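You operate a simulated robot arm through the tools that you are given. There is no shell and no other tool. Be economical: measure what you need, move in short steps, check, and stop when the job is done.

You are at the controls of a simulated robot arm. One attempt, no reset.

Task
Take the blue filter and put it in the orange crate. Put the blue box from the tiled bench on the ledge of the wall unit. Open the cupboard door, take the green box from the upper shelf of the small cupboard and put it on the purple tray and shut the door again. Put the teal bottle in the blue tray. Put the teal-cap bottle on the cream bench away on the top of the island bench. Put the filter marked "59" from the ledge of the wall unit on the top of the teal mat. Pull the bin drawer open. Any order will do. Set down upright: teal-cap bottle.

Only the result counts: the job must be done as asked and must still hold three seconds after the hand-in. Knocking over, shifting, dropping, spilling or breaking anything else fails it. Lids that push on must go on centred and level and be pressed home; caps that screw on are set level and turned clockwise until they are tight.

Robot
A 7-joint arm with a fingered hand on a trunk, on a base that drives. Base frame: it is fixed to the floor where the robot stands at the start and does not move with it; the origin is under the middle of the robot, x ahead of it, y to its left, z up; the surface under the hand at the start is at about z = 0.88. Readings come in m, rad, newtons and seconds.
With the tool pointing down near the work surface it reaches from about 0.36 to 0.86 m from the robot's upright axis, wherever it stands. Its first joint turns from -2.496 to 2.496 rad. Places, roughly: bin drawer [-5.1, 6, 0.9]; blue box (15x10x8 cm) [-1.3, -2, 0.9]; blue filter (6x6x9 cm) [0.7, 0.1, 0.9]; blue tray (26x18x4 cm) [1.5, -2.8, 0.9]; cupboard door [0.8, -2.9, 0.4]; filter [3.5, -3.25, 1]; green box (13x6x6 cm) [0.7, -2.8, 0.5]; ledge of the wall unit [3.4, -2.8, 0.9]; orange crate (29x15x9 cm) [0.6, 0.3, 0.9]; purple tray (22x19x3 cm) [1.1, -2.6, 0.9]; teal bottle [0.75, -3, 1]; teal-cap bottle (6x6x15 cm) [1.6, -2.6, 1]; top of the island bench [1.1, 0.3, 0.9]; top of the teal mat (22x20 cm) [2.54, -4.52, 0.56]. Payload 3 kg.
The TCP is the grasp point between the finger pads, 0.026 m short of the fingertips. In the tool frame z runs along the fingers and y along their closing line. Largest opening 0.148 m; the body of the gripper starts 0.073 m behind the TCP. The gripper is a hand of 3 fingers: y runs from the thumb to the fingers, the wrist lies at [0, 0, -0.229] in the tool frame.
Orientation is that of the tool frame in the base frame, as a unit quaternion [x, y, z, w]. With the fingers straight down and closing along the base's y, the tool's x points along the base's -x, its y along +y and its z along -z.

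Tools
- The arm moves only by the tool nudge_tool. Its argument "deltas" is a list of rows, each an object (a shift or turn left out is 0) with "dp": the shift along the base's x, y, z in m, a list of three; "turn": the turn, a rotation vector about the base's x, y, z in rad, a list of three. In form: [{"dp": [dx, dy, dz], "turn": [wx, wy, wz]}, ...]. A call has 1 to 12 rows; each row is the pose to reach, as a shift and turn from the pose commanded when the call began. Each row takes 0.2 s and may step no farther than 0.05 m and 0.15 rad from the row before; otherwise, the whole call is refused. A pose out of reach is approached as far as the arm can. The call stops where the force on the tool passes 40 N (or 10 N more than at its start, if that is more) or the arm is blocked; 0.2 s more then pass. In this call time passes only in rows, and 0.2 s behind the last. The reply holds the time, the measured pose of the TCP, the force on the tool along the base axes, the opening and the grip force, in the units named above and with some noise, with the torque about the TCP (base axes, N m) and any sound that the robot's microphone picked up, and new pictures: "pictures" is both (left out), scene, wrist or none.
- Cameras (640 x 400 px; columns grow to the right, rows downward): "scene" is now at [0.147, 0.0183, 1.8822]; the picture's right is [0.26, -0.97, 0.00], its down [-0.81, -0.21, -0.54] and it looks along [0.52, 0.14, -0.84] (base axes); focal length 255 px, centre (320, 200). "wrist" rides on the gripper at [0.068, -0.039, -0.09] in the tool frame; the picture's right is [0.50, 0.87, 0.00], its down [-0.66, 0.38, -0.65] and it looks along [-0.57, 0.33, 0.76] (tool axes); focal length 222 px, centre (320, 200). There is no depth. A picture from a camera that has moved, and an enlarged one, comes with that camera's place and axes in the base frame and with its lens.
- slide_trunk(by): slides the trunk up (or, below 0, down) by that many m; the arm and the scene camera ride with it, the base frame stays. It gives what a move gives, with no picture.
- drive_base(legs): drives the robot by 1 to 6 legs, each [ahead, left, turn to the left] in m, m and rad, along the robot's own axes; the way and the turn of a leg run together, so that a leg with both is an arc; at most 1.5 m and 3.142 rad a leg. The arm and the cameras ride along, it lands a little off, and it stops where it bumps. It gives what a move gives, and a new picture of the scene camera.
- finger_targets(finger1, finger2, thumb_bend): sets how far each is bent, from 0 (flat) to 1 (curled in); at 0.3 the hand is open as for a grip, at 0.7 the pads meet at the TCP. One left out holds its place. A second passes; each finger stops where it meets its share of the squeeze, and holds until it gets a number again. It is the only way to open and close the hand. It gives what a move gives, with no picture; readings hold the bend of each and the force on the fingers (four entries, about 0 where the hand has none), thumb and palm.
- head_to(pan, tilt): turns the head with the scene camera to pan (to the left, within 1.501 rad either way) and tilt (down, from -0.506 to 1.204), counted from straight ahead of the robot. It gives what a move gives, and a new picture of the scene camera.
- inspect(camera, box): a new picture of the part [left, top, right, bottom] of that camera's present view, enlarged. The clock stands still meanwhile.
- job_done(): hands the job in; it is judged then, once.

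Go step by step. Nothing tells you exact positions but the pictures and the camera data: compare them with the known pose of the tool, close in by small moves and look again before you grip or let go. The budget is 217 turns and 260 pictures, counting those below and the enlarged ones. Unless the task says otherwise, let go and move clear before handing in.

The tools are called after "Call:" as name(argument=value, ...) on one line, values as JSON. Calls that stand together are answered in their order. nudge_tool: Moves the arm, as the interface text tells. Its arguments: {"type":"object","properties":{"deltas":{"type":"array","items":{"type":"object","properties":{"dp":{"type":"array","items":{"type":"number"}},"turn":{"type":"array","items":{"type":"number"}}}}},"pictures":{"type":"string","enum":["both","scene","wrist","none"]}},"required":["deltas"]} The other tools are called the same way: slide_trunk (by) slides the trunk up or down; finger_targets (finger1, finger2, thumb_bend) moves the fingers one by one; drive_base (legs) drives the base; head_to (pan, tilt) turns the head that bears the scene camera; inspect (camera, box) takes an enlarged picture of a part of a camera's view; job_done () hands the job in.

At the start:

```text
clock: 0.0
tcp_pos: [0.703, 0.272, 1.2739]
orientation: [-0.001, 1.0, 0.0, -0.001]
contact_force: [0.5, -0.1, 0.0]
ft_torque: [0.04, 0.02, -0.03]
width: 0.148
grip_force: 0.0
shape: jaw
bend: [0.3, 0.3, 0.3]
finger forces: [0.0, 0.1, 0.0, 0.1, 0.0, 0.0]
trunk travel left (down, up): [-0.825, 0.065]
robot x, y, heading: [-0.0004, 0.0002, -0.003]
head pan, tilt: [0.258, 0.998]
```

scene: 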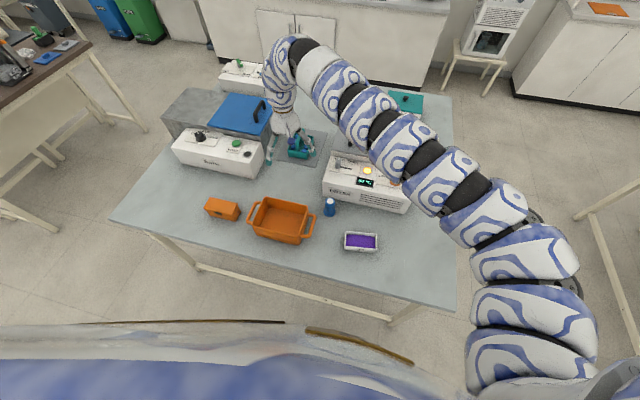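
wrist: 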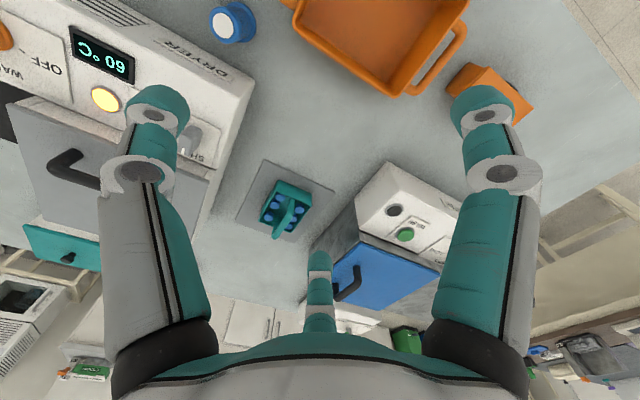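

I see the island bench ahead with the blue filter right of the orange crate. I'll look closer at both before moving.

Call:
inspect(camera="scene", box=[200, 130, 420, 268])

Call:
inspect(camera="wrist", box=[120, 0, 520, 250])

```text
2.90 times, centred on (310, 199) of scene
camera zoom: at [0.147, 0.0183, 1.8822], right [0.26, -0.97, 0.0], down [-0.81, -0.21, -0.54], along [0.52, 0.14, -0.84], focal length 740 px, centre (349, 203)
```

zoom: 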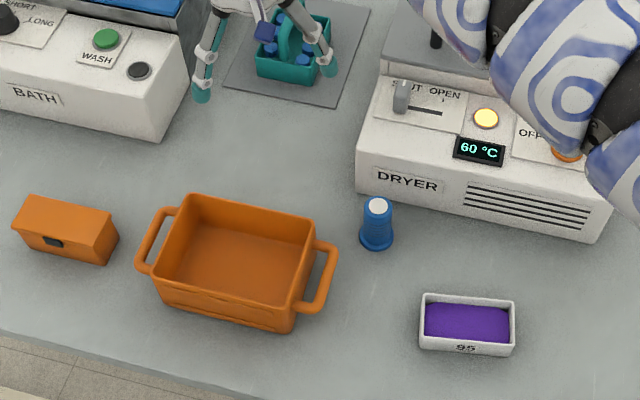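

```text
1.60 times, centred on (320, 125) of wrist
camera zoom: at [0.6348, 0.2328, 1.3642], right [-0.5, 0.87, 0.0], down [0.66, 0.38, 0.65], along [0.57, 0.33, -0.76], focal length 355 px, centre (320, 320)
```

zoom: 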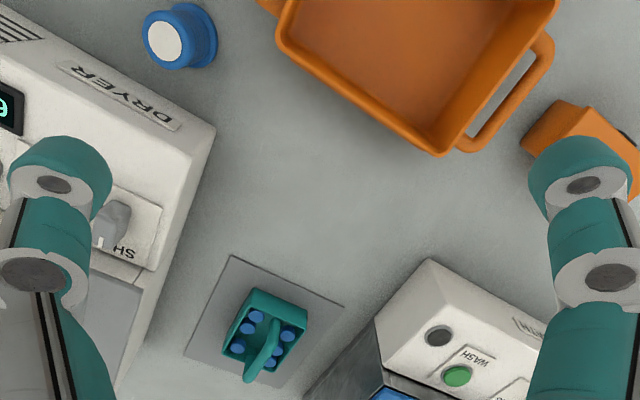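

The filter stands at about (0.714, 0.127), with the crate centred near (0.60, 0.30). I move above the filter and turn the hand 30° so all three fingers fit between the crate handle and the dryer.

Call:
nudge_tool(deltas=[{"dp": [0.003, -0.036, -0.03], "turn": [0, 0, 0.13]}, {"dp": [0.006, -0.073, -0.06], "turn": [0, 0, 0.26]}, {"dp": [0.009, -0.11, -0.09], "turn": [0, 0, 0.39]}, {"dp": [0.011, -0.145, -0.12], "turn": [0, 0, 0.52]}, {"dp": [0.011, -0.145, -0.16], "turn": [0, 0, 0.52]}, {"dp": [0.011, -0.145, -0.19], "turn": [0, 0, 0.52]}])

```text
clock: 1.6
tcp_pos: [0.7356, 0.1213, 1.108]
orientation: [-0.256, 0.967, -0.01, 0.02]
contact_force: [-0.7, 0.6, 0.3]
ft_torque: [-0.01, 0.0, 0.0]
width: 0.148
grip_force: 0.0
shape: jaw
bend: [0.3, 0.3, 0.3]
finger forces: [0.0, 0.0, 0.0, 0.0, 0.0, 0.0]
out of reach, approached as far as the arm can: row 2, 3, 4
trunk travel left (down, up): [-0.825, 0.065]
robot x, y, heading: [0.0003, -0.0012, 0.004]
head pan, tilt: [0.258, 0.998]
stopped in row 6: the arm was blocked; the commanded pose is now the measured one
camera scene: at [0.1468, 0.0183, 1.8823], right [0.26, -0.97, 0.0], down [-0.81, -0.21, -0.54], along [0.52, 0.14, -0.84], focal length 255 px, centre (320, 200)
camera wrist: at [0.6916, 0.0552, 1.1964], right [-0.86, 0.5, -0.04], down [0.35, 0.66, 0.66], along [0.36, 0.56, -0.75], focal length 222 px, centre (320, 200)
```

scene: 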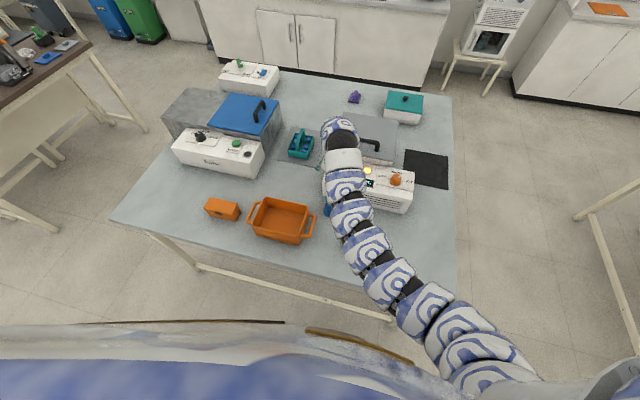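
wrist: 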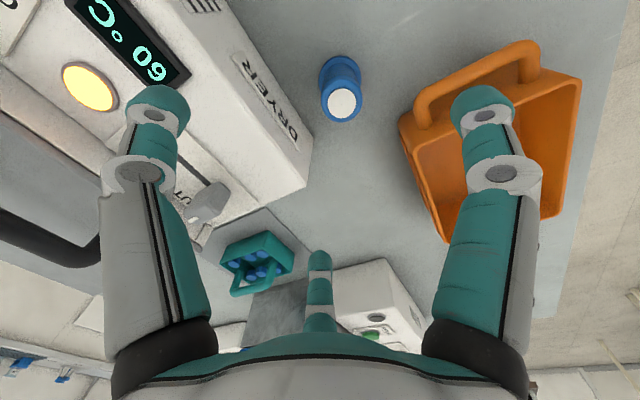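

The move stopped a little short at (0.736, 0.121) without any contact force. I nudge to the filter's axis and level the tool.

Call:
nudge_tool(deltas=[{"dp": [-0.01, 0.003, 0.0], "turn": [0, 0, 0]}, {"dp": [-0.021, 0.006, -0.02], "turn": [0, 0, 0]}])

```text
clock: 2.2
tcp_pos: [0.7131, 0.1277, 1.0869]
orientation: [-0.257, 0.966, -0.011, 0.018]
contact_force: [0.6, -0.2, -0.9]
ft_torque: [-0.01, 0.01, 0.01]
width: 0.148
grip_force: 0.1
shape: jaw
bend: [0.3, 0.3, 0.3]
finger forces: [0.1, 0.0, 0.0, 0.2, 0.1, 0.0]
trunk travel left (down, up): [-0.825, 0.065]
robot x, y, heading: [0.0018, 0.0004, -0.004]
head pan, tilt: [0.258, 0.998]
camera scene: at [0.1471, 0.0184, 1.8822], right [0.26, -0.97, 0.0], down [-0.81, -0.21, -0.54], along [0.52, 0.14, -0.84], focal length 255 px, centre (320, 200)
camera wrist: at [0.6698, 0.0619, 1.1754], right [-0.86, 0.5, -0.04], down [0.35, 0.66, 0.66], along [0.36, 0.56, -0.75], focal length 222 px, centre (320, 200)
```

scene: 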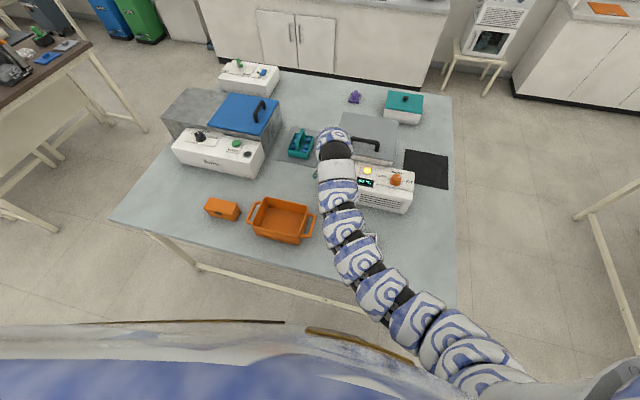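
wrist: 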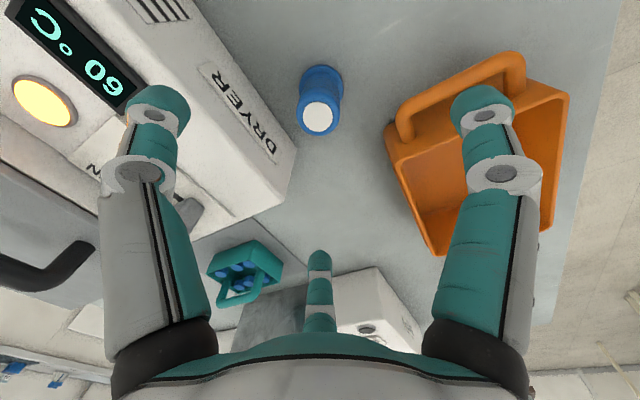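

The filter top sits right under the grasp point and the fingers clear the handle. I level the tool and go down.

Call:
nudge_tool(deltas=[{"dp": [0.002, -0.001, -0.04], "turn": [0.012, 0.04, 0]}, {"dp": [0.002, -0.001, -0.08], "turn": [0.012, 0.04, 0]}, {"dp": [0.002, -0.001, -0.12], "turn": [0.012, 0.04, 0]}, {"dp": [0.002, -0.001, -0.155], "turn": [0.012, 0.04, 0]}])

```text
clock: 3.2
tcp_pos: [0.7181, 0.125, 0.9337]
orientation: [-0.256, 0.967, 0.001, 0.002]
contact_force: [-0.6, -0.2, -0.2]
ft_torque: [-0.05, 0.01, 0.0]
width: 0.1481
grip_force: 0.1
shape: jaw
bend: [0.3, 0.3, 0.3]
finger forces: [0.1, 0.0, 0.0, 0.1, 0.0, 0.0]
trunk travel left (down, up): [-0.825, 0.065]
robot x, y, heading: [0.0006, 0.0003, -0.004]
head pan, tilt: [0.258, 0.998]
camera scene: at [0.1473, 0.0183, 1.8822], right [0.26, -0.97, 0.0], down [-0.81, -0.21, -0.54], along [0.52, 0.14, -0.84], focal length 255 px, centre (320, 200)
camera wrist: at [0.6764, 0.0585, 1.0233], right [-0.86, 0.5, 0.0], down [0.38, 0.65, 0.66], along [0.33, 0.57, -0.75], focal length 222 px, centre (320, 200)
```

scene: 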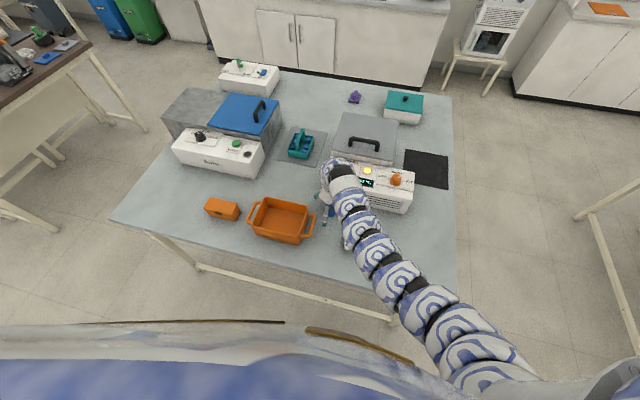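
wrist: 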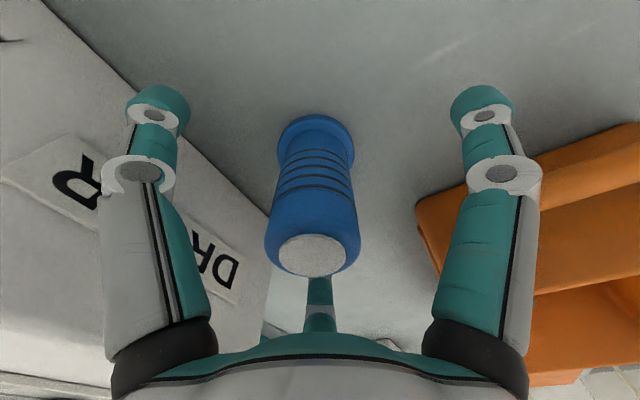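

The filter sits centrally between the fingers, so I close on it.

Call:
finger_targets(finger1=0.7, finger2=0.7, thumb_bend=0.7)

Call:
nudge_tool(deltas=[{"dp": [0, 0, 0.03]}, {"dp": [0, 0, 0.07]}, {"dp": [0, 0, 0.11]}])

```text
clock: 4.2
tcp_pos: [0.7172, 0.1251, 0.9342]
orientation: [-0.256, 0.967, 0.0, 0.001]
contact_force: [0.1, -0.3, -0.3]
ft_torque: [0.02, 0.0, 0.02]
width: 0.029
grip_force: 14.7
shape: fingers
bend: [0.6, 0.59, 0.62]
finger forces: [8.5, 9.8, 0.0, 0.0, 11.5, 0.0]
trunk travel left (down, up): [-0.825, 0.065]
robot x, y, heading: [-0.0009, -0.0023, -0.002]
head pan, tilt: [0.258, 0.998]
```

```text
clock: 5.0
tcp_pos: [0.7161, 0.1243, 1.0441]
orientation: [-0.256, 0.967, 0.0, 0.002]
contact_force: [1.2, -0.4, -1.5]
ft_torque: [-0.01, -0.01, -0.03]
width: 0.0287
grip_force: 15.0
shape: fingers
bend: [0.6, 0.59, 0.63]
finger forces: [8.5, 9.8, 0.0, 0.0, 11.5, 0.1]
trunk travel left (down, up): [-0.825, 0.065]
robot x, y, heading: [-0.0024, -0.0005, 0.002]
head pan, tilt: [0.258, 0.998]
camera scene: at [0.1466, 0.0183, 1.8822], right [0.26, -0.97, 0.0], down [-0.81, -0.21, -0.54], along [0.52, 0.14, -0.84], focal length 255 px, centre (320, 200)
camera wrist: at [0.676, 0.0572, 1.1338], right [-0.86, 0.5, 0.0], down [0.38, 0.65, 0.66], along [0.33, 0.57, -0.75], focal length 222 px, centre (320, 200)
```

scene: 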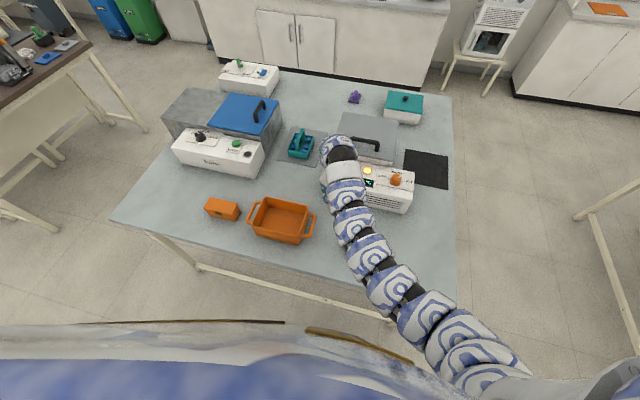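
wrist: 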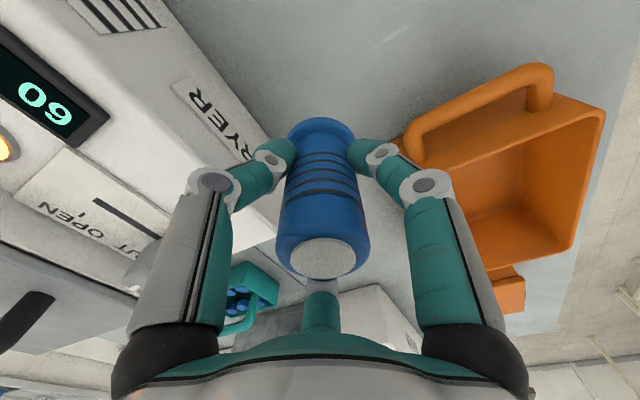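

The filter is held well. I lift it over the rim and carry it above the middle of the crate.

Call:
nudge_tool(deltas=[{"dp": [0, 0, 0.03]}, {"dp": [-0.03, 0.035, 0.035], "turn": [0, 0, -0.13]}, {"dp": [-0.06, 0.075, 0.035], "turn": [0, 0, -0.26]}, {"dp": [-0.09, 0.115, 0.035], "turn": [0, 0, -0.39]}, {"dp": [-0.11, 0.155, 0.035], "turn": [0, 0, -0.52]}, {"dp": [-0.116, 0.176, 0.035], "turn": [0, 0, -0.52]}])

```text
clock: 6.4
tcp_pos: [0.6, 0.3009, 1.0787]
orientation: [0.0, 1.0, -0.001, 0.002]
contact_force: [0.2, -0.5, -1.6]
ft_torque: [0.01, -0.01, 0.05]
width: 0.0288
grip_force: 14.8
shape: fingers
bend: [0.6, 0.59, 0.63]
finger forces: [8.4, 9.8, 0.0, 0.1, 11.5, 0.0]
trunk travel left (down, up): [-0.825, 0.065]
robot x, y, heading: [-0.0031, 0.0028, 0.002]
head pan, tilt: [0.258, 0.998]
camera scene: at [0.1473, 0.0186, 1.8821], right [0.26, -0.97, 0.0], down [-0.81, -0.21, -0.54], along [0.52, 0.14, -0.84], focal length 255 px, centre (320, 200)
camera wrist: at [0.5309, 0.2629, 1.1688], right [-0.5, 0.87, 0.0], down [0.65, 0.38, 0.66], along [0.57, 0.32, -0.76], focal length 222 px, centre (320, 200)
```

scene: 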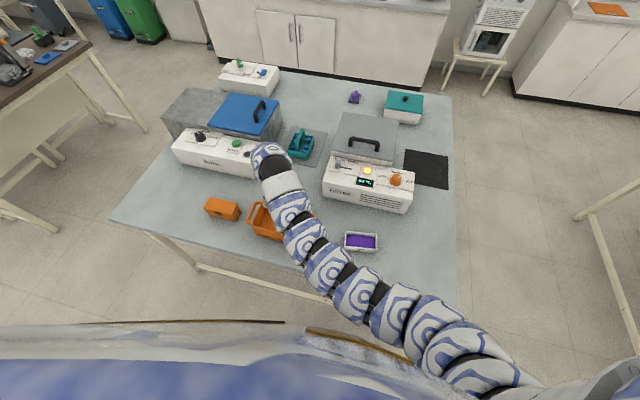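
wrist: 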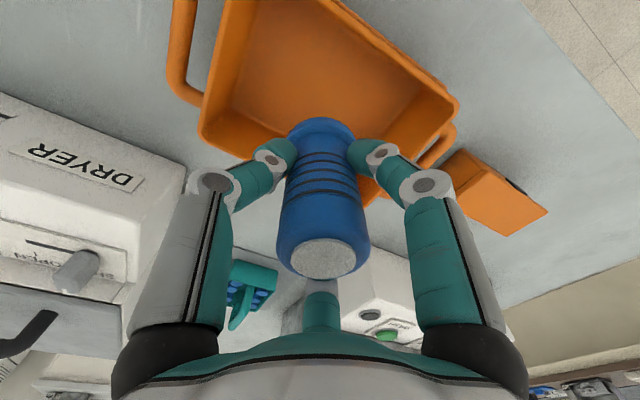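

The crate centre works out to about (0.593, 0.302). I lower the filter to the floor of the crate.

Call:
nudge_tool(deltas=[{"dp": [-0.006, 0.001, -0.04]}, {"dp": [-0.006, 0.001, -0.08]}, {"dp": [-0.006, 0.001, -0.11]}, {"dp": [-0.006, 0.001, -0.125]}, {"dp": [-0.006, 0.001, -0.133]}])

```text
clock: 7.6
tcp_pos: [0.5934, 0.3026, 0.9456]
orientation: [0.001, 1.0, 0.0, 0.003]
contact_force: [0.8, -0.7, -1.7]
ft_torque: [0.02, -0.02, 0.01]
width: 0.0291
grip_force: 15.2
shape: fingers
bend: [0.6, 0.59, 0.63]
finger forces: [8.7, 9.5, 0.1, 0.0, 11.4, 0.1]
trunk travel left (down, up): [-0.825, 0.065]
robot x, y, heading: [-0.0001, 0.0027, 0.0]
head pan, tilt: [0.258, 0.998]
camera scene: at [0.1472, 0.0184, 1.8822], right [0.26, -0.97, 0.0], down [-0.81, -0.21, -0.54], along [0.52, 0.14, -0.84], focal length 255 px, centre (320, 200)
camera wrist: at [0.5243, 0.2648, 1.0356], right [-0.5, 0.87, 0.0], down [0.65, 0.38, 0.66], along [0.57, 0.33, -0.75], focal length 222 px, centre (320, 200)
```

scene: 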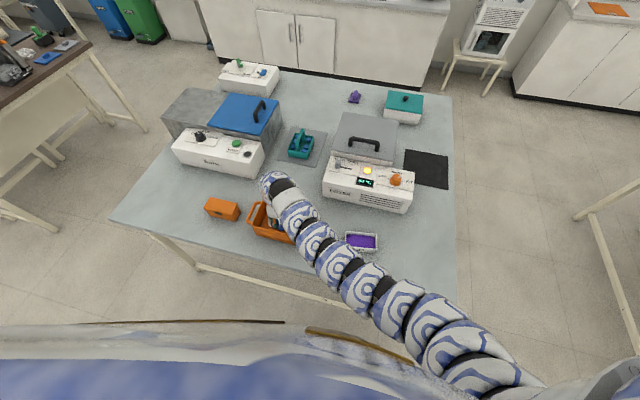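
wrist: 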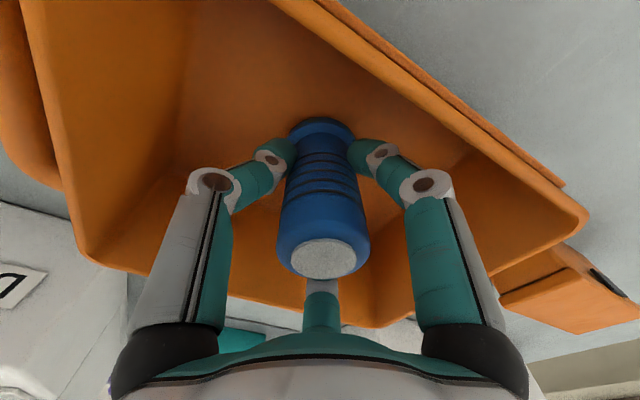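

No contact yet, so I ease further down until it touches.

Call:
nudge_tool(deltas=[{"dp": [0, 0, -0.004]}, {"dp": [0, 0, -0.007]}], pictures="none")

```text
clock: 8.2
tcp_pos: [0.5924, 0.3028, 0.938]
orientation: [0.0, 1.0, 0.0, 0.002]
contact_force: [1.5, -0.9, 9.7]
ft_torque: [0.06, -0.06, 0.03]
width: 0.0287
grip_force: 15.9
shape: fingers
bend: [0.6, 0.58, 0.63]
finger forces: [9.0, 10.6, 0.0, 0.0, 12.7, 0.1]
trunk travel left (down, up): [-0.825, 0.065]
robot x, y, heading: [-0.0024, -0.001, 0.004]
head pan, tilt: [0.258, 0.998]
```

The filter is on the crate floor (9.7 N). I open the fingers partly, so they stay clear of the walls, and rise.

Call:
finger_targets(finger1=0.5, finger2=0.5, thumb_bend=0.5)

Call:
nudge_tool(deltas=[{"dp": [0, 0, 0.04]}, {"dp": [0, 0, 0.08]}, {"dp": [0, 0, 0.12]}, {"dp": [0, 0, 0.16]}, {"dp": [0, 0, 0.2]}])

```text
clock: 9.2
tcp_pos: [0.5923, 0.3033, 0.9373]
orientation: [0.0, 1.0, -0.001, 0.002]
contact_force: [0.4, 0.3, 0.1]
ft_torque: [-0.01, 0.01, 0.0]
width: 0.0615
grip_force: 0.1
shape: fingers
bend: [0.5, 0.5, 0.5]
finger forces: [0.0, 0.0, 0.0, 0.0, 0.0, 0.1]
trunk travel left (down, up): [-0.825, 0.065]
robot x, y, heading: [0.0017, 0.0014, 0.002]
head pan, tilt: [0.258, 0.998]
```

```text
clock: 10.4
tcp_pos: [0.5941, 0.3034, 1.138]
orientation: [0.001, 1.0, 0.001, 0.003]
contact_force: [0.1, 0.4, 0.7]
ft_torque: [0.0, 0.0, -0.04]
width: 0.0618
grip_force: 0.1
shape: fingers
bend: [0.5, 0.5, 0.5]
finger forces: [0.0, 0.0, 0.0, 0.1, 0.0, 0.0]
trunk travel left (down, up): [-0.825, 0.065]
robot x, y, heading: [-0.0036, -0.0035, 0.0]
head pan, tilt: [0.258, 0.998]
camera scene: at [0.1469, 0.0182, 1.8822], right [0.26, -0.97, 0.0], down [-0.81, -0.21, -0.54], along [0.52, 0.14, -0.84], focal length 255 px, centre (320, 200)
camera wrist: at [0.5262, 0.264, 1.2285], right [-0.5, 0.87, 0.0], down [0.65, 0.38, 0.66], along [0.57, 0.33, -0.75], focal length 222 px, centre (320, 200)
```

scene: 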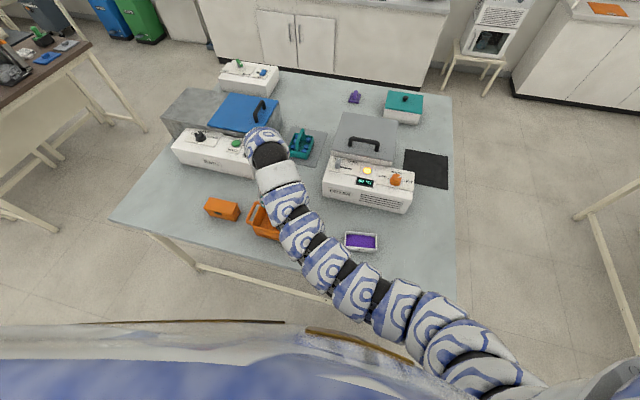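
wrist: 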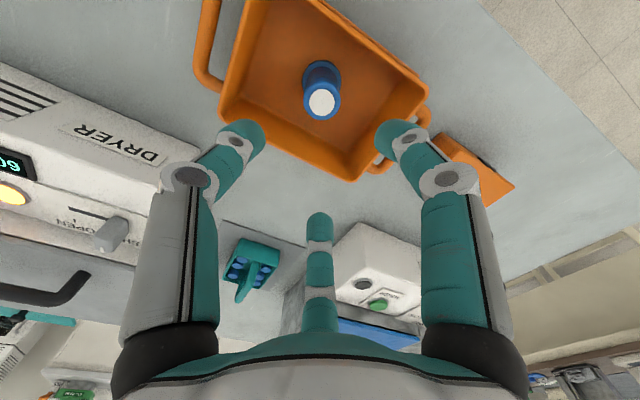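

The blue filter stands in the crate, so that part is done. Now I look to the right to learn the layout before I drive.

Call:
head_to(pan=-1.45, tilt=0.35)

Call:
head_to(pan=-0.7, tilt=0.4)

Call:
head_to(pan=1.3, tilt=0.3)

```text
clock: 12.1
tcp_pos: [0.5941, 0.3029, 1.1369]
orientation: [0.001, 1.0, 0.0, 0.002]
contact_force: [-0.1, -0.9, -0.5]
ft_torque: [-0.04, 0.0, 0.01]
width: 0.0619
grip_force: 0.0
shape: fingers
bend: [0.5, 0.5, 0.5]
finger forces: [0.0, 0.1, 0.1, 0.1, 0.1, 0.1]
trunk travel left (down, up): [-0.825, 0.065]
robot x, y, heading: [0.0011, 0.0012, -0.0]
head pan, tilt: [-1.45, 0.351]
camera scene: at [0.0908, -0.0919, 1.9369], right [-0.99, -0.12, 0.0], down [-0.04, 0.34, -0.94], along [0.11, -0.93, -0.34], focal length 255 px, centre (320, 200)
```

scene: 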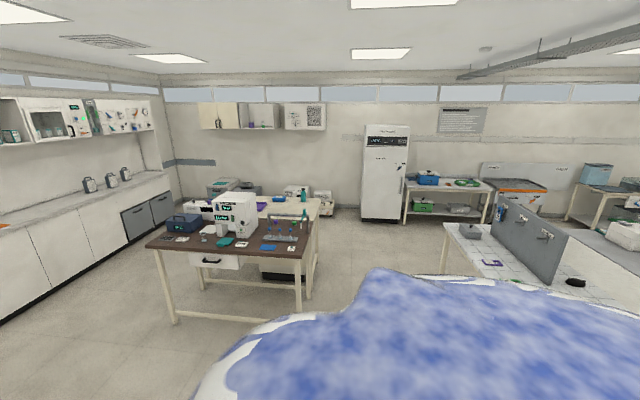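

```text
clock: 13.2
tcp_pos: [0.5939, 0.3027, 1.1378]
orientation: [0.001, 1.0, 0.0, 0.002]
contact_force: [-0.6, -0.4, -0.1]
ft_torque: [-0.02, 0.02, 0.01]
width: 0.0619
grip_force: 0.1
shape: fingers
bend: [0.5, 0.5, 0.5]
finger forces: [0.0, 0.1, 0.1, 0.1, 0.0, 0.1]
trunk travel left (down, up): [-0.825, 0.065]
robot x, y, heading: [-0.0014, -0.0, 0.005]
head pan, tilt: [-0.7, 0.4]
camera scene: at [0.1504, -0.0592, 1.9323], right [-0.64, -0.76, 0.0], down [-0.3, 0.25, -0.92], along [0.7, -0.59, -0.39], focal length 255 px, centre (320, 200)
```

scene: 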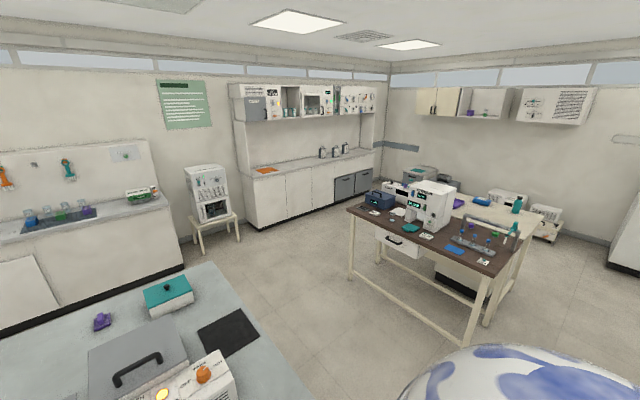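

```text
clock: 15.2
tcp_pos: [0.5947, 0.3035, 1.137]
orientation: [0.001, 1.0, -0.001, 0.002]
contact_force: [-0.9, 0.5, -1.0]
ft_torque: [0.02, -0.01, -0.01]
width: 0.0616
grip_force: 0.0
shape: fingers
bend: [0.5, 0.5, 0.5]
finger forces: [0.0, 0.0, 0.0, 0.0, 0.0, 0.1]
trunk travel left (down, up): [-0.825, 0.065]
robot x, y, heading: [0.0001, -0.0008, -0.0]
head pan, tilt: [1.3, 0.3]
camera scene: at [0.1046, 0.0905, 1.9416], right [0.96, -0.27, 0.0], down [-0.08, -0.28, -0.96], along [0.26, 0.92, -0.3], focal length 255 px, centre (320, 200)
```

scene: 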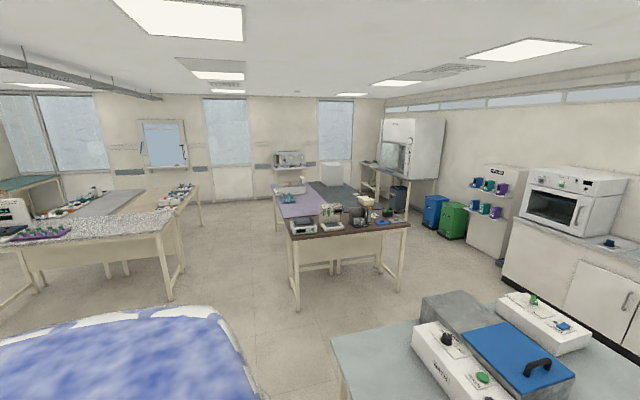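

The map is clear now: a dark and cream bench block to the right (−y), the wall counter at +x, and the tiled bench at −x. I back off the island, then turn to the right and tuck the arm in.

Call:
drive_base(legs=[[-0.6, 0, 0]])

Call:
nudge_tool(deltas=[{"dp": [-0.04, -0.03, 0.01]}, {"dp": [-0.08, -0.06, 0.02]}, {"dp": [-0.12, -0.1, 0.03]}, {"dp": [-0.15, -0.14, 0.04]}, {"dp": [-0.17, -0.18, 0.05]}], pictures="none")

Call:
head_to(pan=0, tilt=0.6)

Call:
drive_base(legs=[[0, 0, -1.57], [0.7, 0, 0]])

```text
clock: 18.6
tcp_pos: [-0.0043, 0.2994, 1.1378]
orientation: [0.007, 1.0, 0.0, 0.002]
contact_force: [0.8, 0.2, -0.2]
ft_torque: [-0.02, 0.01, 0.0]
width: 0.0617
grip_force: 0.1
shape: fingers
bend: [0.5, 0.5, 0.5]
finger forces: [0.0, 0.0, 0.0, 0.0, 0.0, 0.0]
trunk travel left (down, up): [-0.825, 0.065]
robot x, y, heading: [-0.5982, 0.0027, -0.012]
head pan, tilt: [1.3, 0.3]
camera scene: at [-0.4975, 0.0925, 1.9417], right [0.96, -0.28, 0.0], down [-0.08, -0.28, -0.96], along [0.26, 0.92, -0.3], focal length 255 px, centre (320, 200)
```

scene: 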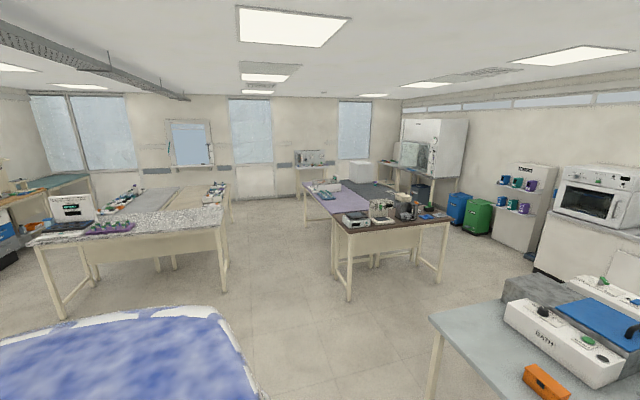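

```text
refused: row 1 steps farther than a row can; nothing moved
```

```text
clock: 20.0
tcp_pos: [-0.0049, 0.3013, 1.1384]
orientation: [0.006, 1.0, 0.0, 0.002]
contact_force: [0.1, -0.5, 0.3]
ft_torque: [0.0, -0.01, -0.01]
width: 0.0615
grip_force: 0.1
shape: fingers
bend: [0.5, 0.5, 0.5]
finger forces: [0.1, 0.0, 0.0, 0.0, 0.0, 0.1]
trunk travel left (down, up): [-0.825, 0.065]
robot x, y, heading: [-0.5996, 0.0039, -0.006]
head pan, tilt: [0.0, 0.6]
camera scene: at [-0.4341, 0.0019, 1.9141], right [-0.01, -1.0, 0.0], down [-0.56, 0.01, -0.83], along [0.83, -0.01, -0.56], focal length 255 px, centre (320, 200)
```

scene: 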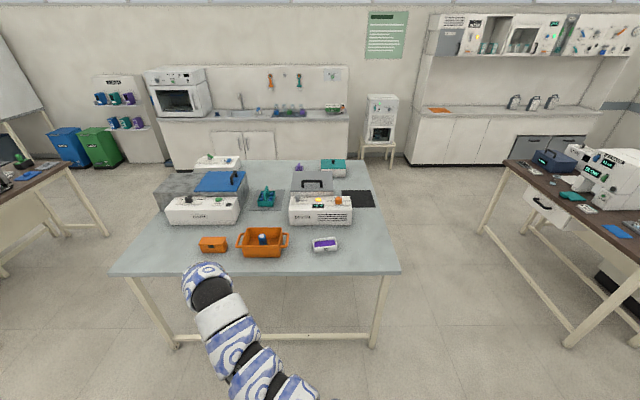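

```text
clock: 21.7
tcp_pos: [0.0569, 0.1259, 1.1383]
orientation: [0.137, 0.991, 0.0, 0.002]
contact_force: [0.4, -0.3, 0.8]
ft_torque: [-0.02, -0.03, -0.02]
width: 0.062
grip_force: 0.1
shape: fingers
bend: [0.5, 0.5, 0.5]
finger forces: [0.0, 0.0, 0.0, 0.0, 0.0, 0.0]
trunk travel left (down, up): [-0.825, 0.065]
robot x, y, heading: [-0.6008, -0.0069, -0.277]
head pan, tilt: [0.0, 0.6]
stopped in leg 1: the robot was blocked; the commanded pose is now the measured one
camera scene: at [-0.4361, -0.0498, 1.914], right [-0.27, -0.96, 0.0], down [-0.54, 0.15, -0.82], along [0.79, -0.22, -0.57], focal length 255 px, centre (320, 200)
```

scene: 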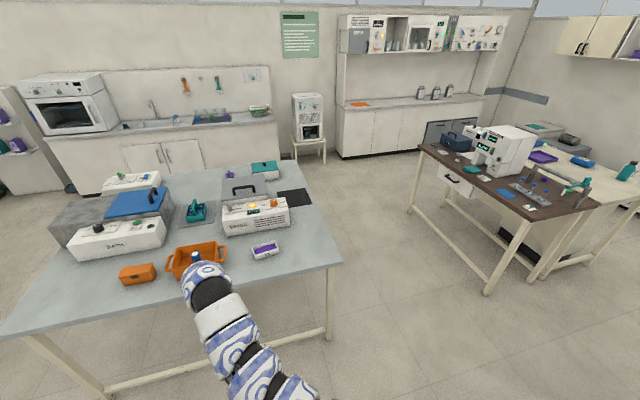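

The turn was blocked early. I look to the right and downward to see what is near.

Call:
head_to(pan=-1.5, tilt=0.6)

Call:
head_to(pan=1.5, tilt=0.7)

```text
clock: 23.3
tcp_pos: [0.0554, 0.1277, 1.1387]
orientation: [0.138, 0.99, 0.0, 0.002]
contact_force: [0.2, -0.2, 0.9]
ft_torque: [0.03, 0.0, -0.02]
width: 0.0618
grip_force: 0.0
shape: fingers
bend: [0.5, 0.5, 0.5]
finger forces: [0.1, 0.0, 0.0, 0.0, 0.0, 0.0]
trunk travel left (down, up): [-0.825, 0.065]
robot x, y, heading: [-0.5968, -0.0025, -0.275]
head pan, tilt: [-1.499, 0.6]
camera scene: at [-0.5393, -0.1112, 1.9141], right [-0.98, 0.2, 0.0], down [0.11, 0.55, -0.83], along [-0.17, -0.81, -0.56], focal length 255 px, centre (320, 200)
```

scene: 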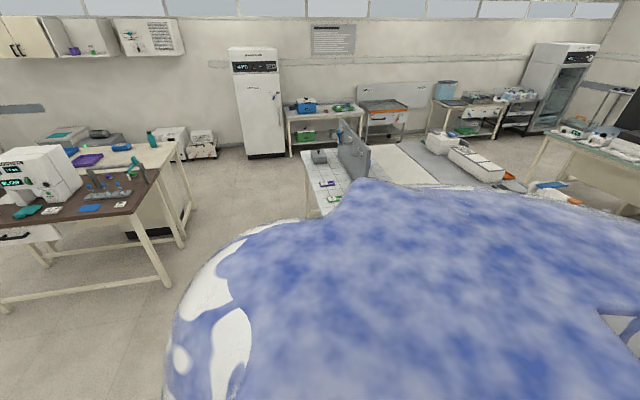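

```text
clock: 25.9
tcp_pos: [0.0564, 0.1274, 1.1378]
orientation: [0.138, 0.99, 0.0, 0.002]
contact_force: [0.6, 0.5, -0.5]
ft_torque: [0.0, 0.03, -0.03]
width: 0.0619
grip_force: 0.0
shape: fingers
bend: [0.5, 0.5, 0.5]
finger forces: [0.0, 0.1, 0.0, 0.1, 0.0, 0.1]
trunk travel left (down, up): [-0.825, 0.065]
robot x, y, heading: [-0.5981, -0.0039, -0.278]
head pan, tilt: [1.499, 0.7]
camera scene: at [-0.4924, 0.0552, 1.9055], right [0.94, -0.34, 0.0], down [-0.22, -0.61, -0.76], along [0.26, 0.72, -0.64], focal length 255 px, centre (320, 200)
```

scene: 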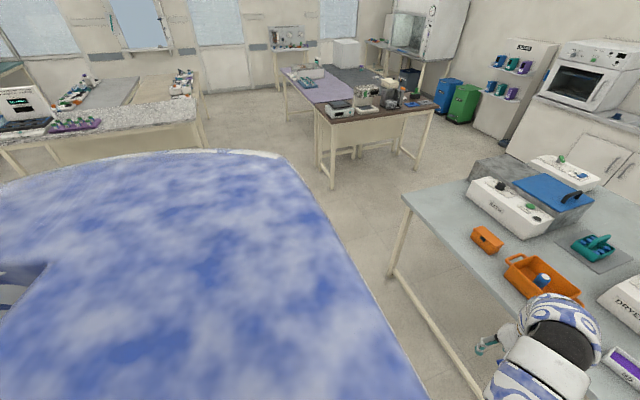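

Nothing is obviously near the base. I go a bit back toward the island and try the turn again in smaller legs.

Call:
head_to(pan=0, tilt=0.9)

Call:
drive_base(legs=[[0, 0, -0.3]])

```text
clock: 27.5
tcp_pos: [0.0563, 0.1279, 1.1384]
orientation: [0.138, 0.99, 0.0, 0.002]
contact_force: [-1.2, 0.0, -0.3]
ft_torque: [0.01, 0.0, -0.01]
width: 0.0618
grip_force: 0.1
shape: fingers
bend: [0.5, 0.5, 0.5]
finger forces: [0.0, 0.1, 0.0, 0.0, 0.0, 0.0]
trunk travel left (down, up): [-0.825, 0.065]
robot x, y, heading: [-0.5965, -0.0029, -0.278]
head pan, tilt: [0.0, 0.901]
camera scene: at [-0.4487, -0.0451, 1.8893], right [-0.27, -0.96, 0.0], down [-0.75, 0.21, -0.62], along [0.6, -0.17, -0.78], focal length 255 px, centre (320, 200)
```

scene: 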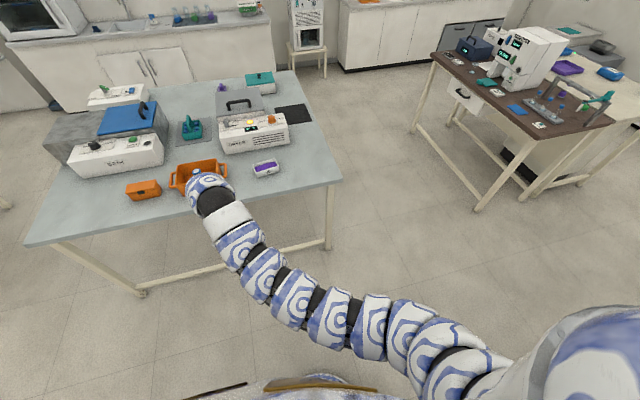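

```text
clock: 28.4
tcp_pos: [0.0639, 0.0982, 1.1381]
orientation: [0.155, 0.988, 0.001, 0.003]
contact_force: [-1.0, 1.0, -0.3]
ft_torque: [0.0, 0.0, -0.01]
width: 0.0619
grip_force: 0.3
shape: fingers
bend: [0.5, 0.5, 0.5]
finger forces: [0.1, 0.0, 0.1, 0.0, 0.1, 0.0]
trunk travel left (down, up): [-0.825, 0.065]
robot x, y, heading: [-0.5972, -0.0104, -0.305]
head pan, tilt: [0.0, 0.901]
stopped in leg 1: the robot was blocked; the commanded pose is now the measured one
camera scene: at [-0.4472, -0.057, 1.8893], right [-0.31, -0.95, 0.0], down [-0.75, 0.24, -0.62], along [0.59, -0.19, -0.78], focal length 255 px, centre (320, 200)
```

scene: 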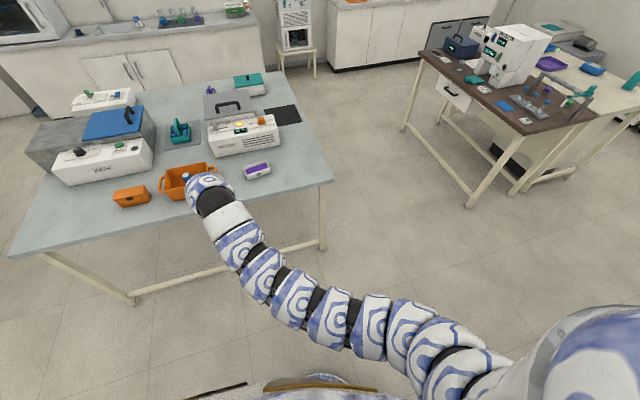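

Something behind the base must be catching. I drive forward 0.3 m and turn there.

Call:
drive_base(legs=[[0.3, -0.1, 0], [0, 0, -1.25]])

```text
clock: 33.6
tcp_pos: [-0.0224, -0.7854, 1.1384]
orientation: [0.7, 0.714, -0.001, 0.001]
contact_force: [0.2, 0.7, -0.1]
ft_torque: [-0.01, 0.0, -0.01]
width: 0.0616
grip_force: 0.1
shape: fingers
bend: [0.5, 0.5, 0.5]
finger forces: [0.1, 0.0, 0.0, 0.0, 0.1, 0.0]
trunk travel left (down, up): [-0.825, 0.065]
robot x, y, heading: [-0.3346, -0.195, -1.551]
head pan, tilt: [0.0, 0.901]
camera scene: at [-0.3342, -0.3521, 1.8893], right [-1.0, -0.02, 0.0], down [-0.01, 0.78, -0.62], along [0.01, -0.62, -0.78], focal length 255 px, centre (320, 200)
```

scene: 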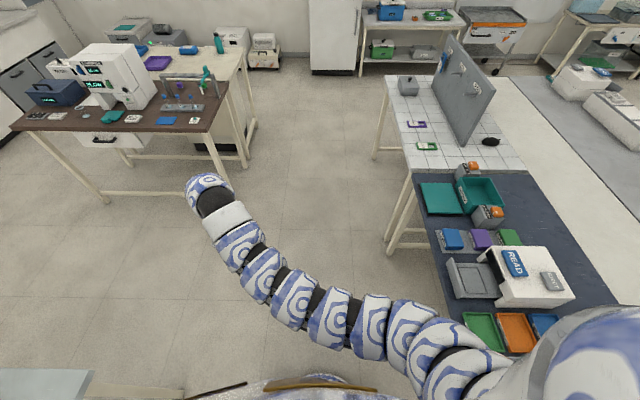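

Now the aisle is visible: a dark-blue bench was behind me, the tiled bench lies beyond it, and the dark/cream benches are to the left. I tuck the arm in and then drive down the aisle.

Call:
nudge_tool(deltas=[{"dp": [-0.035, 0.014, 0.02]}, {"dp": [-0.07, 0.028, 0.04]}, {"dp": [-0.105, 0.042, 0.06]}, {"dp": [-0.14, 0.056, 0.08]}, {"dp": [-0.175, 0.07, 0.1]}, {"dp": [-0.21, 0.085, 0.12]}, {"dp": [-0.24, 0.1, 0.14]}], pictures="none")

Call:
drive_base(legs=[[1.4, 0.1, 0]])

```text
clock: 35.4
tcp_pos: [-0.3083, -0.6812, 1.2457]
orientation: [0.714, 0.698, -0.052, 0.013]
contact_force: [0.5, 0.7, -0.1]
ft_torque: [0.0, 0.04, -0.01]
width: 0.0624
grip_force: 0.0
shape: fingers
bend: [0.5, 0.5, 0.5]
finger forces: [0.0, 0.1, 0.0, 0.0, 0.0, 0.1]
out of reach, approached as far as the arm can: row 1, 2, 3, 4, 5, 6, 7
trunk travel left (down, up): [-0.825, 0.065]
robot x, y, heading: [-0.3392, -0.2028, -1.55]
head pan, tilt: [0.0, 0.901]
stopped in row 7: the arm was blocked; the commanded pose is now the measured one
```

```text
clock: 42.4
tcp_pos: [-0.1738, -2.0879, 1.2467]
orientation: [0.712, 0.7, -0.051, 0.014]
contact_force: [-0.7, 0.0, 0.3]
ft_torque: [0.04, 0.0, 0.0]
width: 0.0624
grip_force: 0.0
shape: fingers
bend: [0.5, 0.5, 0.5]
finger forces: [0.0, 0.1, 0.0, 0.0, 0.0, 0.0]
trunk travel left (down, up): [-0.825, 0.065]
robot x, y, heading: [-0.2045, -1.6054, -1.549]
head pan, tilt: [0.0, 0.901]
camera scene: at [-0.2016, -1.7587, 1.8893], right [-1.0, -0.02, 0.0], down [-0.02, 0.78, -0.62], along [0.02, -0.62, -0.78], focal length 255 px, centre (320, 200)
```

scene: 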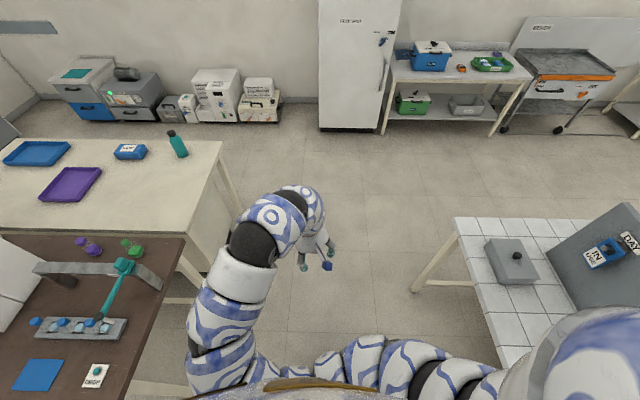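

The cream bench holds the purple tray (1.14, −2.63), blue tray (1.5, −2.88) and teal bottle (0.64, −2.86). Its free side is the south, so I drive round to there and face +y.

Call:
drive_base(legs=[[1.4, 0.0, 0], [0.55, 0, 0], [0, 0, 1.56], [0, 0, 1.56]])

```text
clock: 59.7
tcp_pos: [-0.161, -3.0752, 1.246]
orientation: [-0.678, 0.733, 0.012, 0.053]
contact_force: [0.1, 0.4, 0.5]
ft_torque: [-0.01, 0.0, 0.03]
width: 0.0624
grip_force: 0.2
shape: fingers
bend: [0.5, 0.5, 0.5]
finger forces: [0.0, 0.1, 0.1, 0.0, 0.0, 0.0]
trunk travel left (down, up): [-0.825, 0.065]
robot x, y, heading: [-0.1574, -3.5626, 1.533]
head pan, tilt: [0.0, 0.901]
camera scene: at [-0.1536, -3.405, 1.8893], right [1.0, -0.04, 0.0], down [-0.03, -0.78, -0.62], along [0.02, 0.62, -0.78], focal length 255 px, centre (320, 200)
```

scene: 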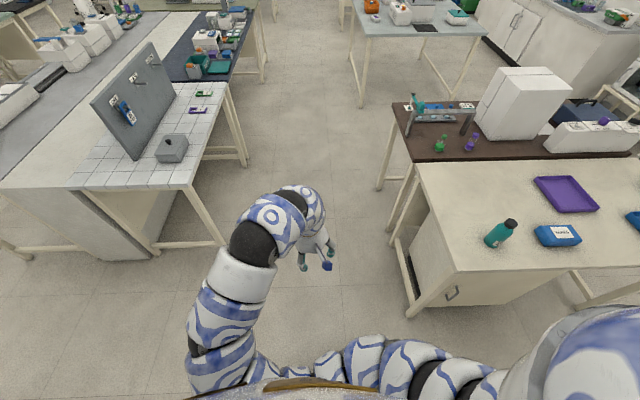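

I can see the cupboard door with its handle under the near edge of the cream bench. I strafe right to stand in front of it.

Call:
drive_base(legs=[[-0.1, -0.9, 0.04]])

Call:
head_to(pan=-0.1, tilt=1.15)

```text
clock: 64.4
tcp_pos: [0.7109, -3.191, 1.2465]
orientation: [-0.692, 0.72, 0.014, 0.051]
contact_force: [0.3, 0.3, 0.2]
ft_torque: [0.02, 0.0, -0.02]
width: 0.0623
grip_force: 0.1
shape: fingers
bend: [0.5, 0.5, 0.5]
finger forces: [0.0, 0.0, 0.1, 0.0, 0.0, 0.0]
trunk travel left (down, up): [-0.825, 0.065]
robot x, y, heading: [0.7298, -3.6773, 1.574]
head pan, tilt: [0.0, 0.901]
camera scene: at [0.7293, -3.5199, 1.8893], right [1.0, 0.0, 0.0], down [0.0, -0.78, -0.62], along [0.0, 0.62, -0.78], focal length 255 px, centre (320, 200)
```

scene: 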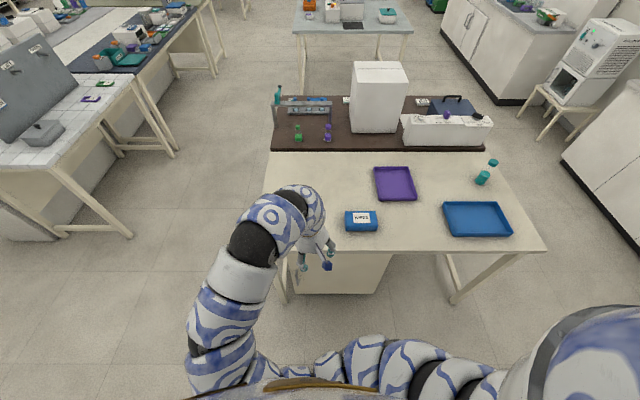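

```text
clock: 65.2
tcp_pos: [0.7099, -3.1911, 1.2451]
orientation: [-0.692, 0.72, 0.014, 0.051]
contact_force: [-0.4, 0.1, 0.6]
ft_torque: [0.0, -0.03, 0.0]
width: 0.0624
grip_force: 0.0
shape: fingers
bend: [0.5, 0.5, 0.5]
finger forces: [0.1, 0.0, 0.0, 0.0, 0.0, 0.1]
trunk travel left (down, up): [-0.825, 0.065]
robot x, y, heading: [0.7299, -3.6754, 1.573]
head pan, tilt: [-0.099, 1.15]
camera scene: at [0.7347, -3.536, 1.8724], right [1.0, -0.1, 0.0], down [-0.09, -0.91, -0.41], along [0.04, 0.41, -0.91], focal length 255 px, centre (320, 200)
```

scene: 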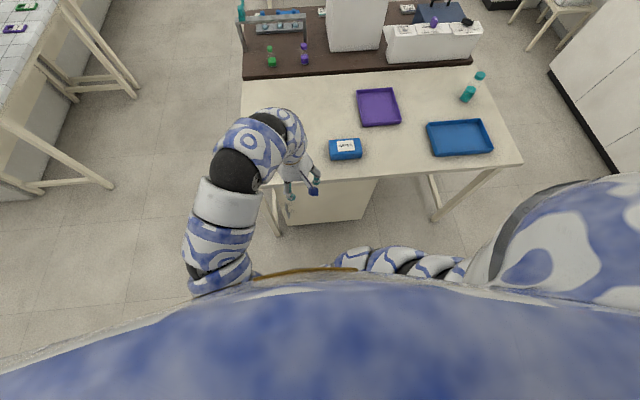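

Teal-cap bottle at (1.59, −2.61), blue tray centre near (1.47, −2.85), teal bottle near (0.63, −2.87). I move the base between bottle and tray and look with the wrist camera.

Call:
drive_base(legs=[[0.2, -0.25, 0]])

Call:
head_to(pan=0.0, tilt=0.95)

```text
clock: 67.3
tcp_pos: [0.9632, -2.9864, 1.2461]
orientation: [-0.691, 0.721, 0.013, 0.05]
contact_force: [0.2, 0.2, 0.2]
ft_torque: [-0.02, 0.02, 0.06]
width: 0.0621
grip_force: 0.0
shape: fingers
bend: [0.5, 0.5, 0.5]
finger forces: [0.0, 0.1, 0.0, 0.1, 0.0, 0.0]
trunk travel left (down, up): [-0.825, 0.065]
robot x, y, heading: [0.9836, -3.4729, 1.575]
head pan, tilt: [-0.099, 1.15]
camera scene: at [0.9895, -3.332, 1.8723], right [1.0, -0.1, 0.0], down [-0.09, -0.91, -0.41], along [0.04, 0.41, -0.91], focal length 255 px, centre (320, 200)
```

scene: 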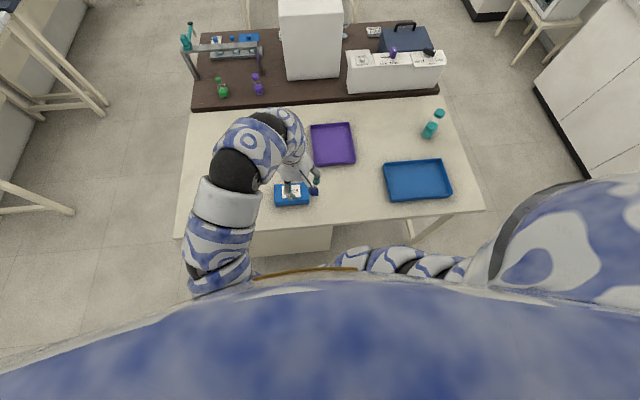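

```text
clock: 68.1
tcp_pos: [0.9647, -2.9881, 1.2468]
orientation: [-0.691, 0.721, 0.013, 0.051]
contact_force: [-0.7, -0.3, -0.2]
ft_torque: [0.0, 0.02, 0.02]
width: 0.0622
grip_force: 0.0
shape: fingers
bend: [0.5, 0.5, 0.5]
finger forces: [0.0, 0.1, 0.0, 0.1, 0.0, 0.0]
trunk travel left (down, up): [-0.825, 0.065]
robot x, y, heading: [0.9856, -3.4717, 1.574]
head pan, tilt: [0.0, 0.949]
camera scene: at [0.9826, -3.3194, 1.8857], right [1.0, 0.0, 0.0], down [0.0, -0.81, -0.58], along [0.0, 0.58, -0.81], focal length 255 px, centre (320, 200)
```

scene: 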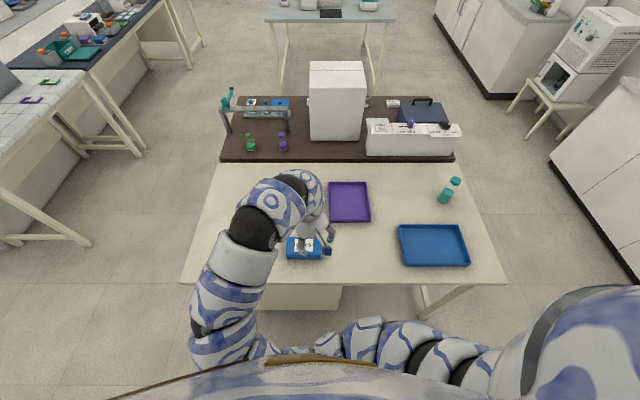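

The teal bottle is hidden behind the arm. I level the tool and bring the hand left over where it should stand, at a safe height.

Call:
nudge_tool(deltas=[{"dp": [-0.04, 0.015, 0.0], "turn": [-0.045, 0.028, 0]}, {"dp": [-0.08, 0.03, 0.0], "turn": [-0.089, 0.056, 0]}, {"dp": [-0.12, 0.045, 0.0], "turn": [-0.089, 0.056, 0]}, {"dp": [-0.16, 0.06, 0.0], "turn": [-0.089, 0.056, 0]}, {"dp": [-0.2, 0.075, 0.0], "turn": [-0.089, 0.056, 0]}, {"dp": [-0.24, 0.09, 0.0], "turn": [-0.089, 0.056, 0]}])

```text
clock: 69.5
tcp_pos: [0.952, -2.9908, 1.2364]
orientation: [-0.692, 0.721, 0.016, 0.046]
contact_force: [-0.1, -0.3, -0.6]
ft_torque: [0.0, 0.01, 0.03]
width: 0.0622
grip_force: 0.1
shape: fingers
bend: [0.5, 0.5, 0.5]
finger forces: [0.1, 0.0, 0.0, 0.0, 0.0, 0.1]
out of reach, approached as far as the arm can: row 1, 2, 3, 4, 5, 6
trunk travel left (down, up): [-0.825, 0.065]
robot x, y, heading: [0.9844, -3.4709, 1.572]
head pan, tilt: [0.0, 0.949]
camera scene: at [0.9826, -3.3194, 1.8857], right [1.0, 0.0, 0.0], down [0.0, -0.81, -0.58], along [0.0, 0.58, -0.81], focal length 255 px, centre (320, 200)
camera wrist: at [0.9838, -3.0676, 1.3222], right [-0.88, -0.46, -0.08], down [-0.38, 0.61, 0.69], along [-0.27, 0.64, -0.72], focal length 222 px, centre (320, 200)
```

scene: 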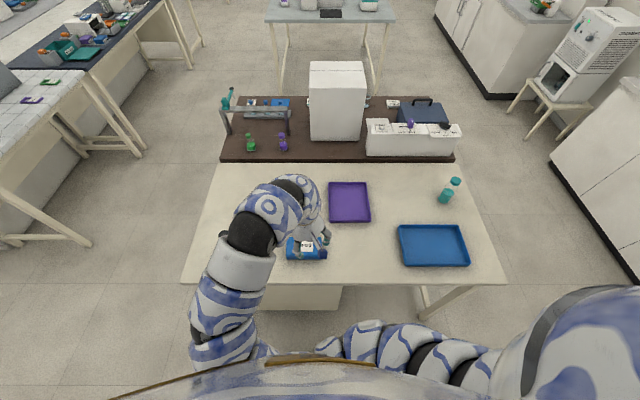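
wrist: 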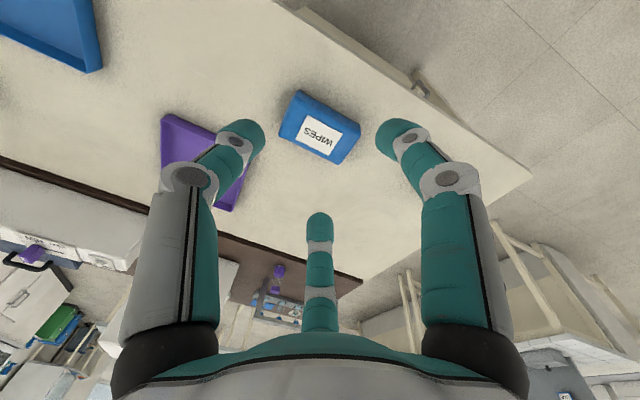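

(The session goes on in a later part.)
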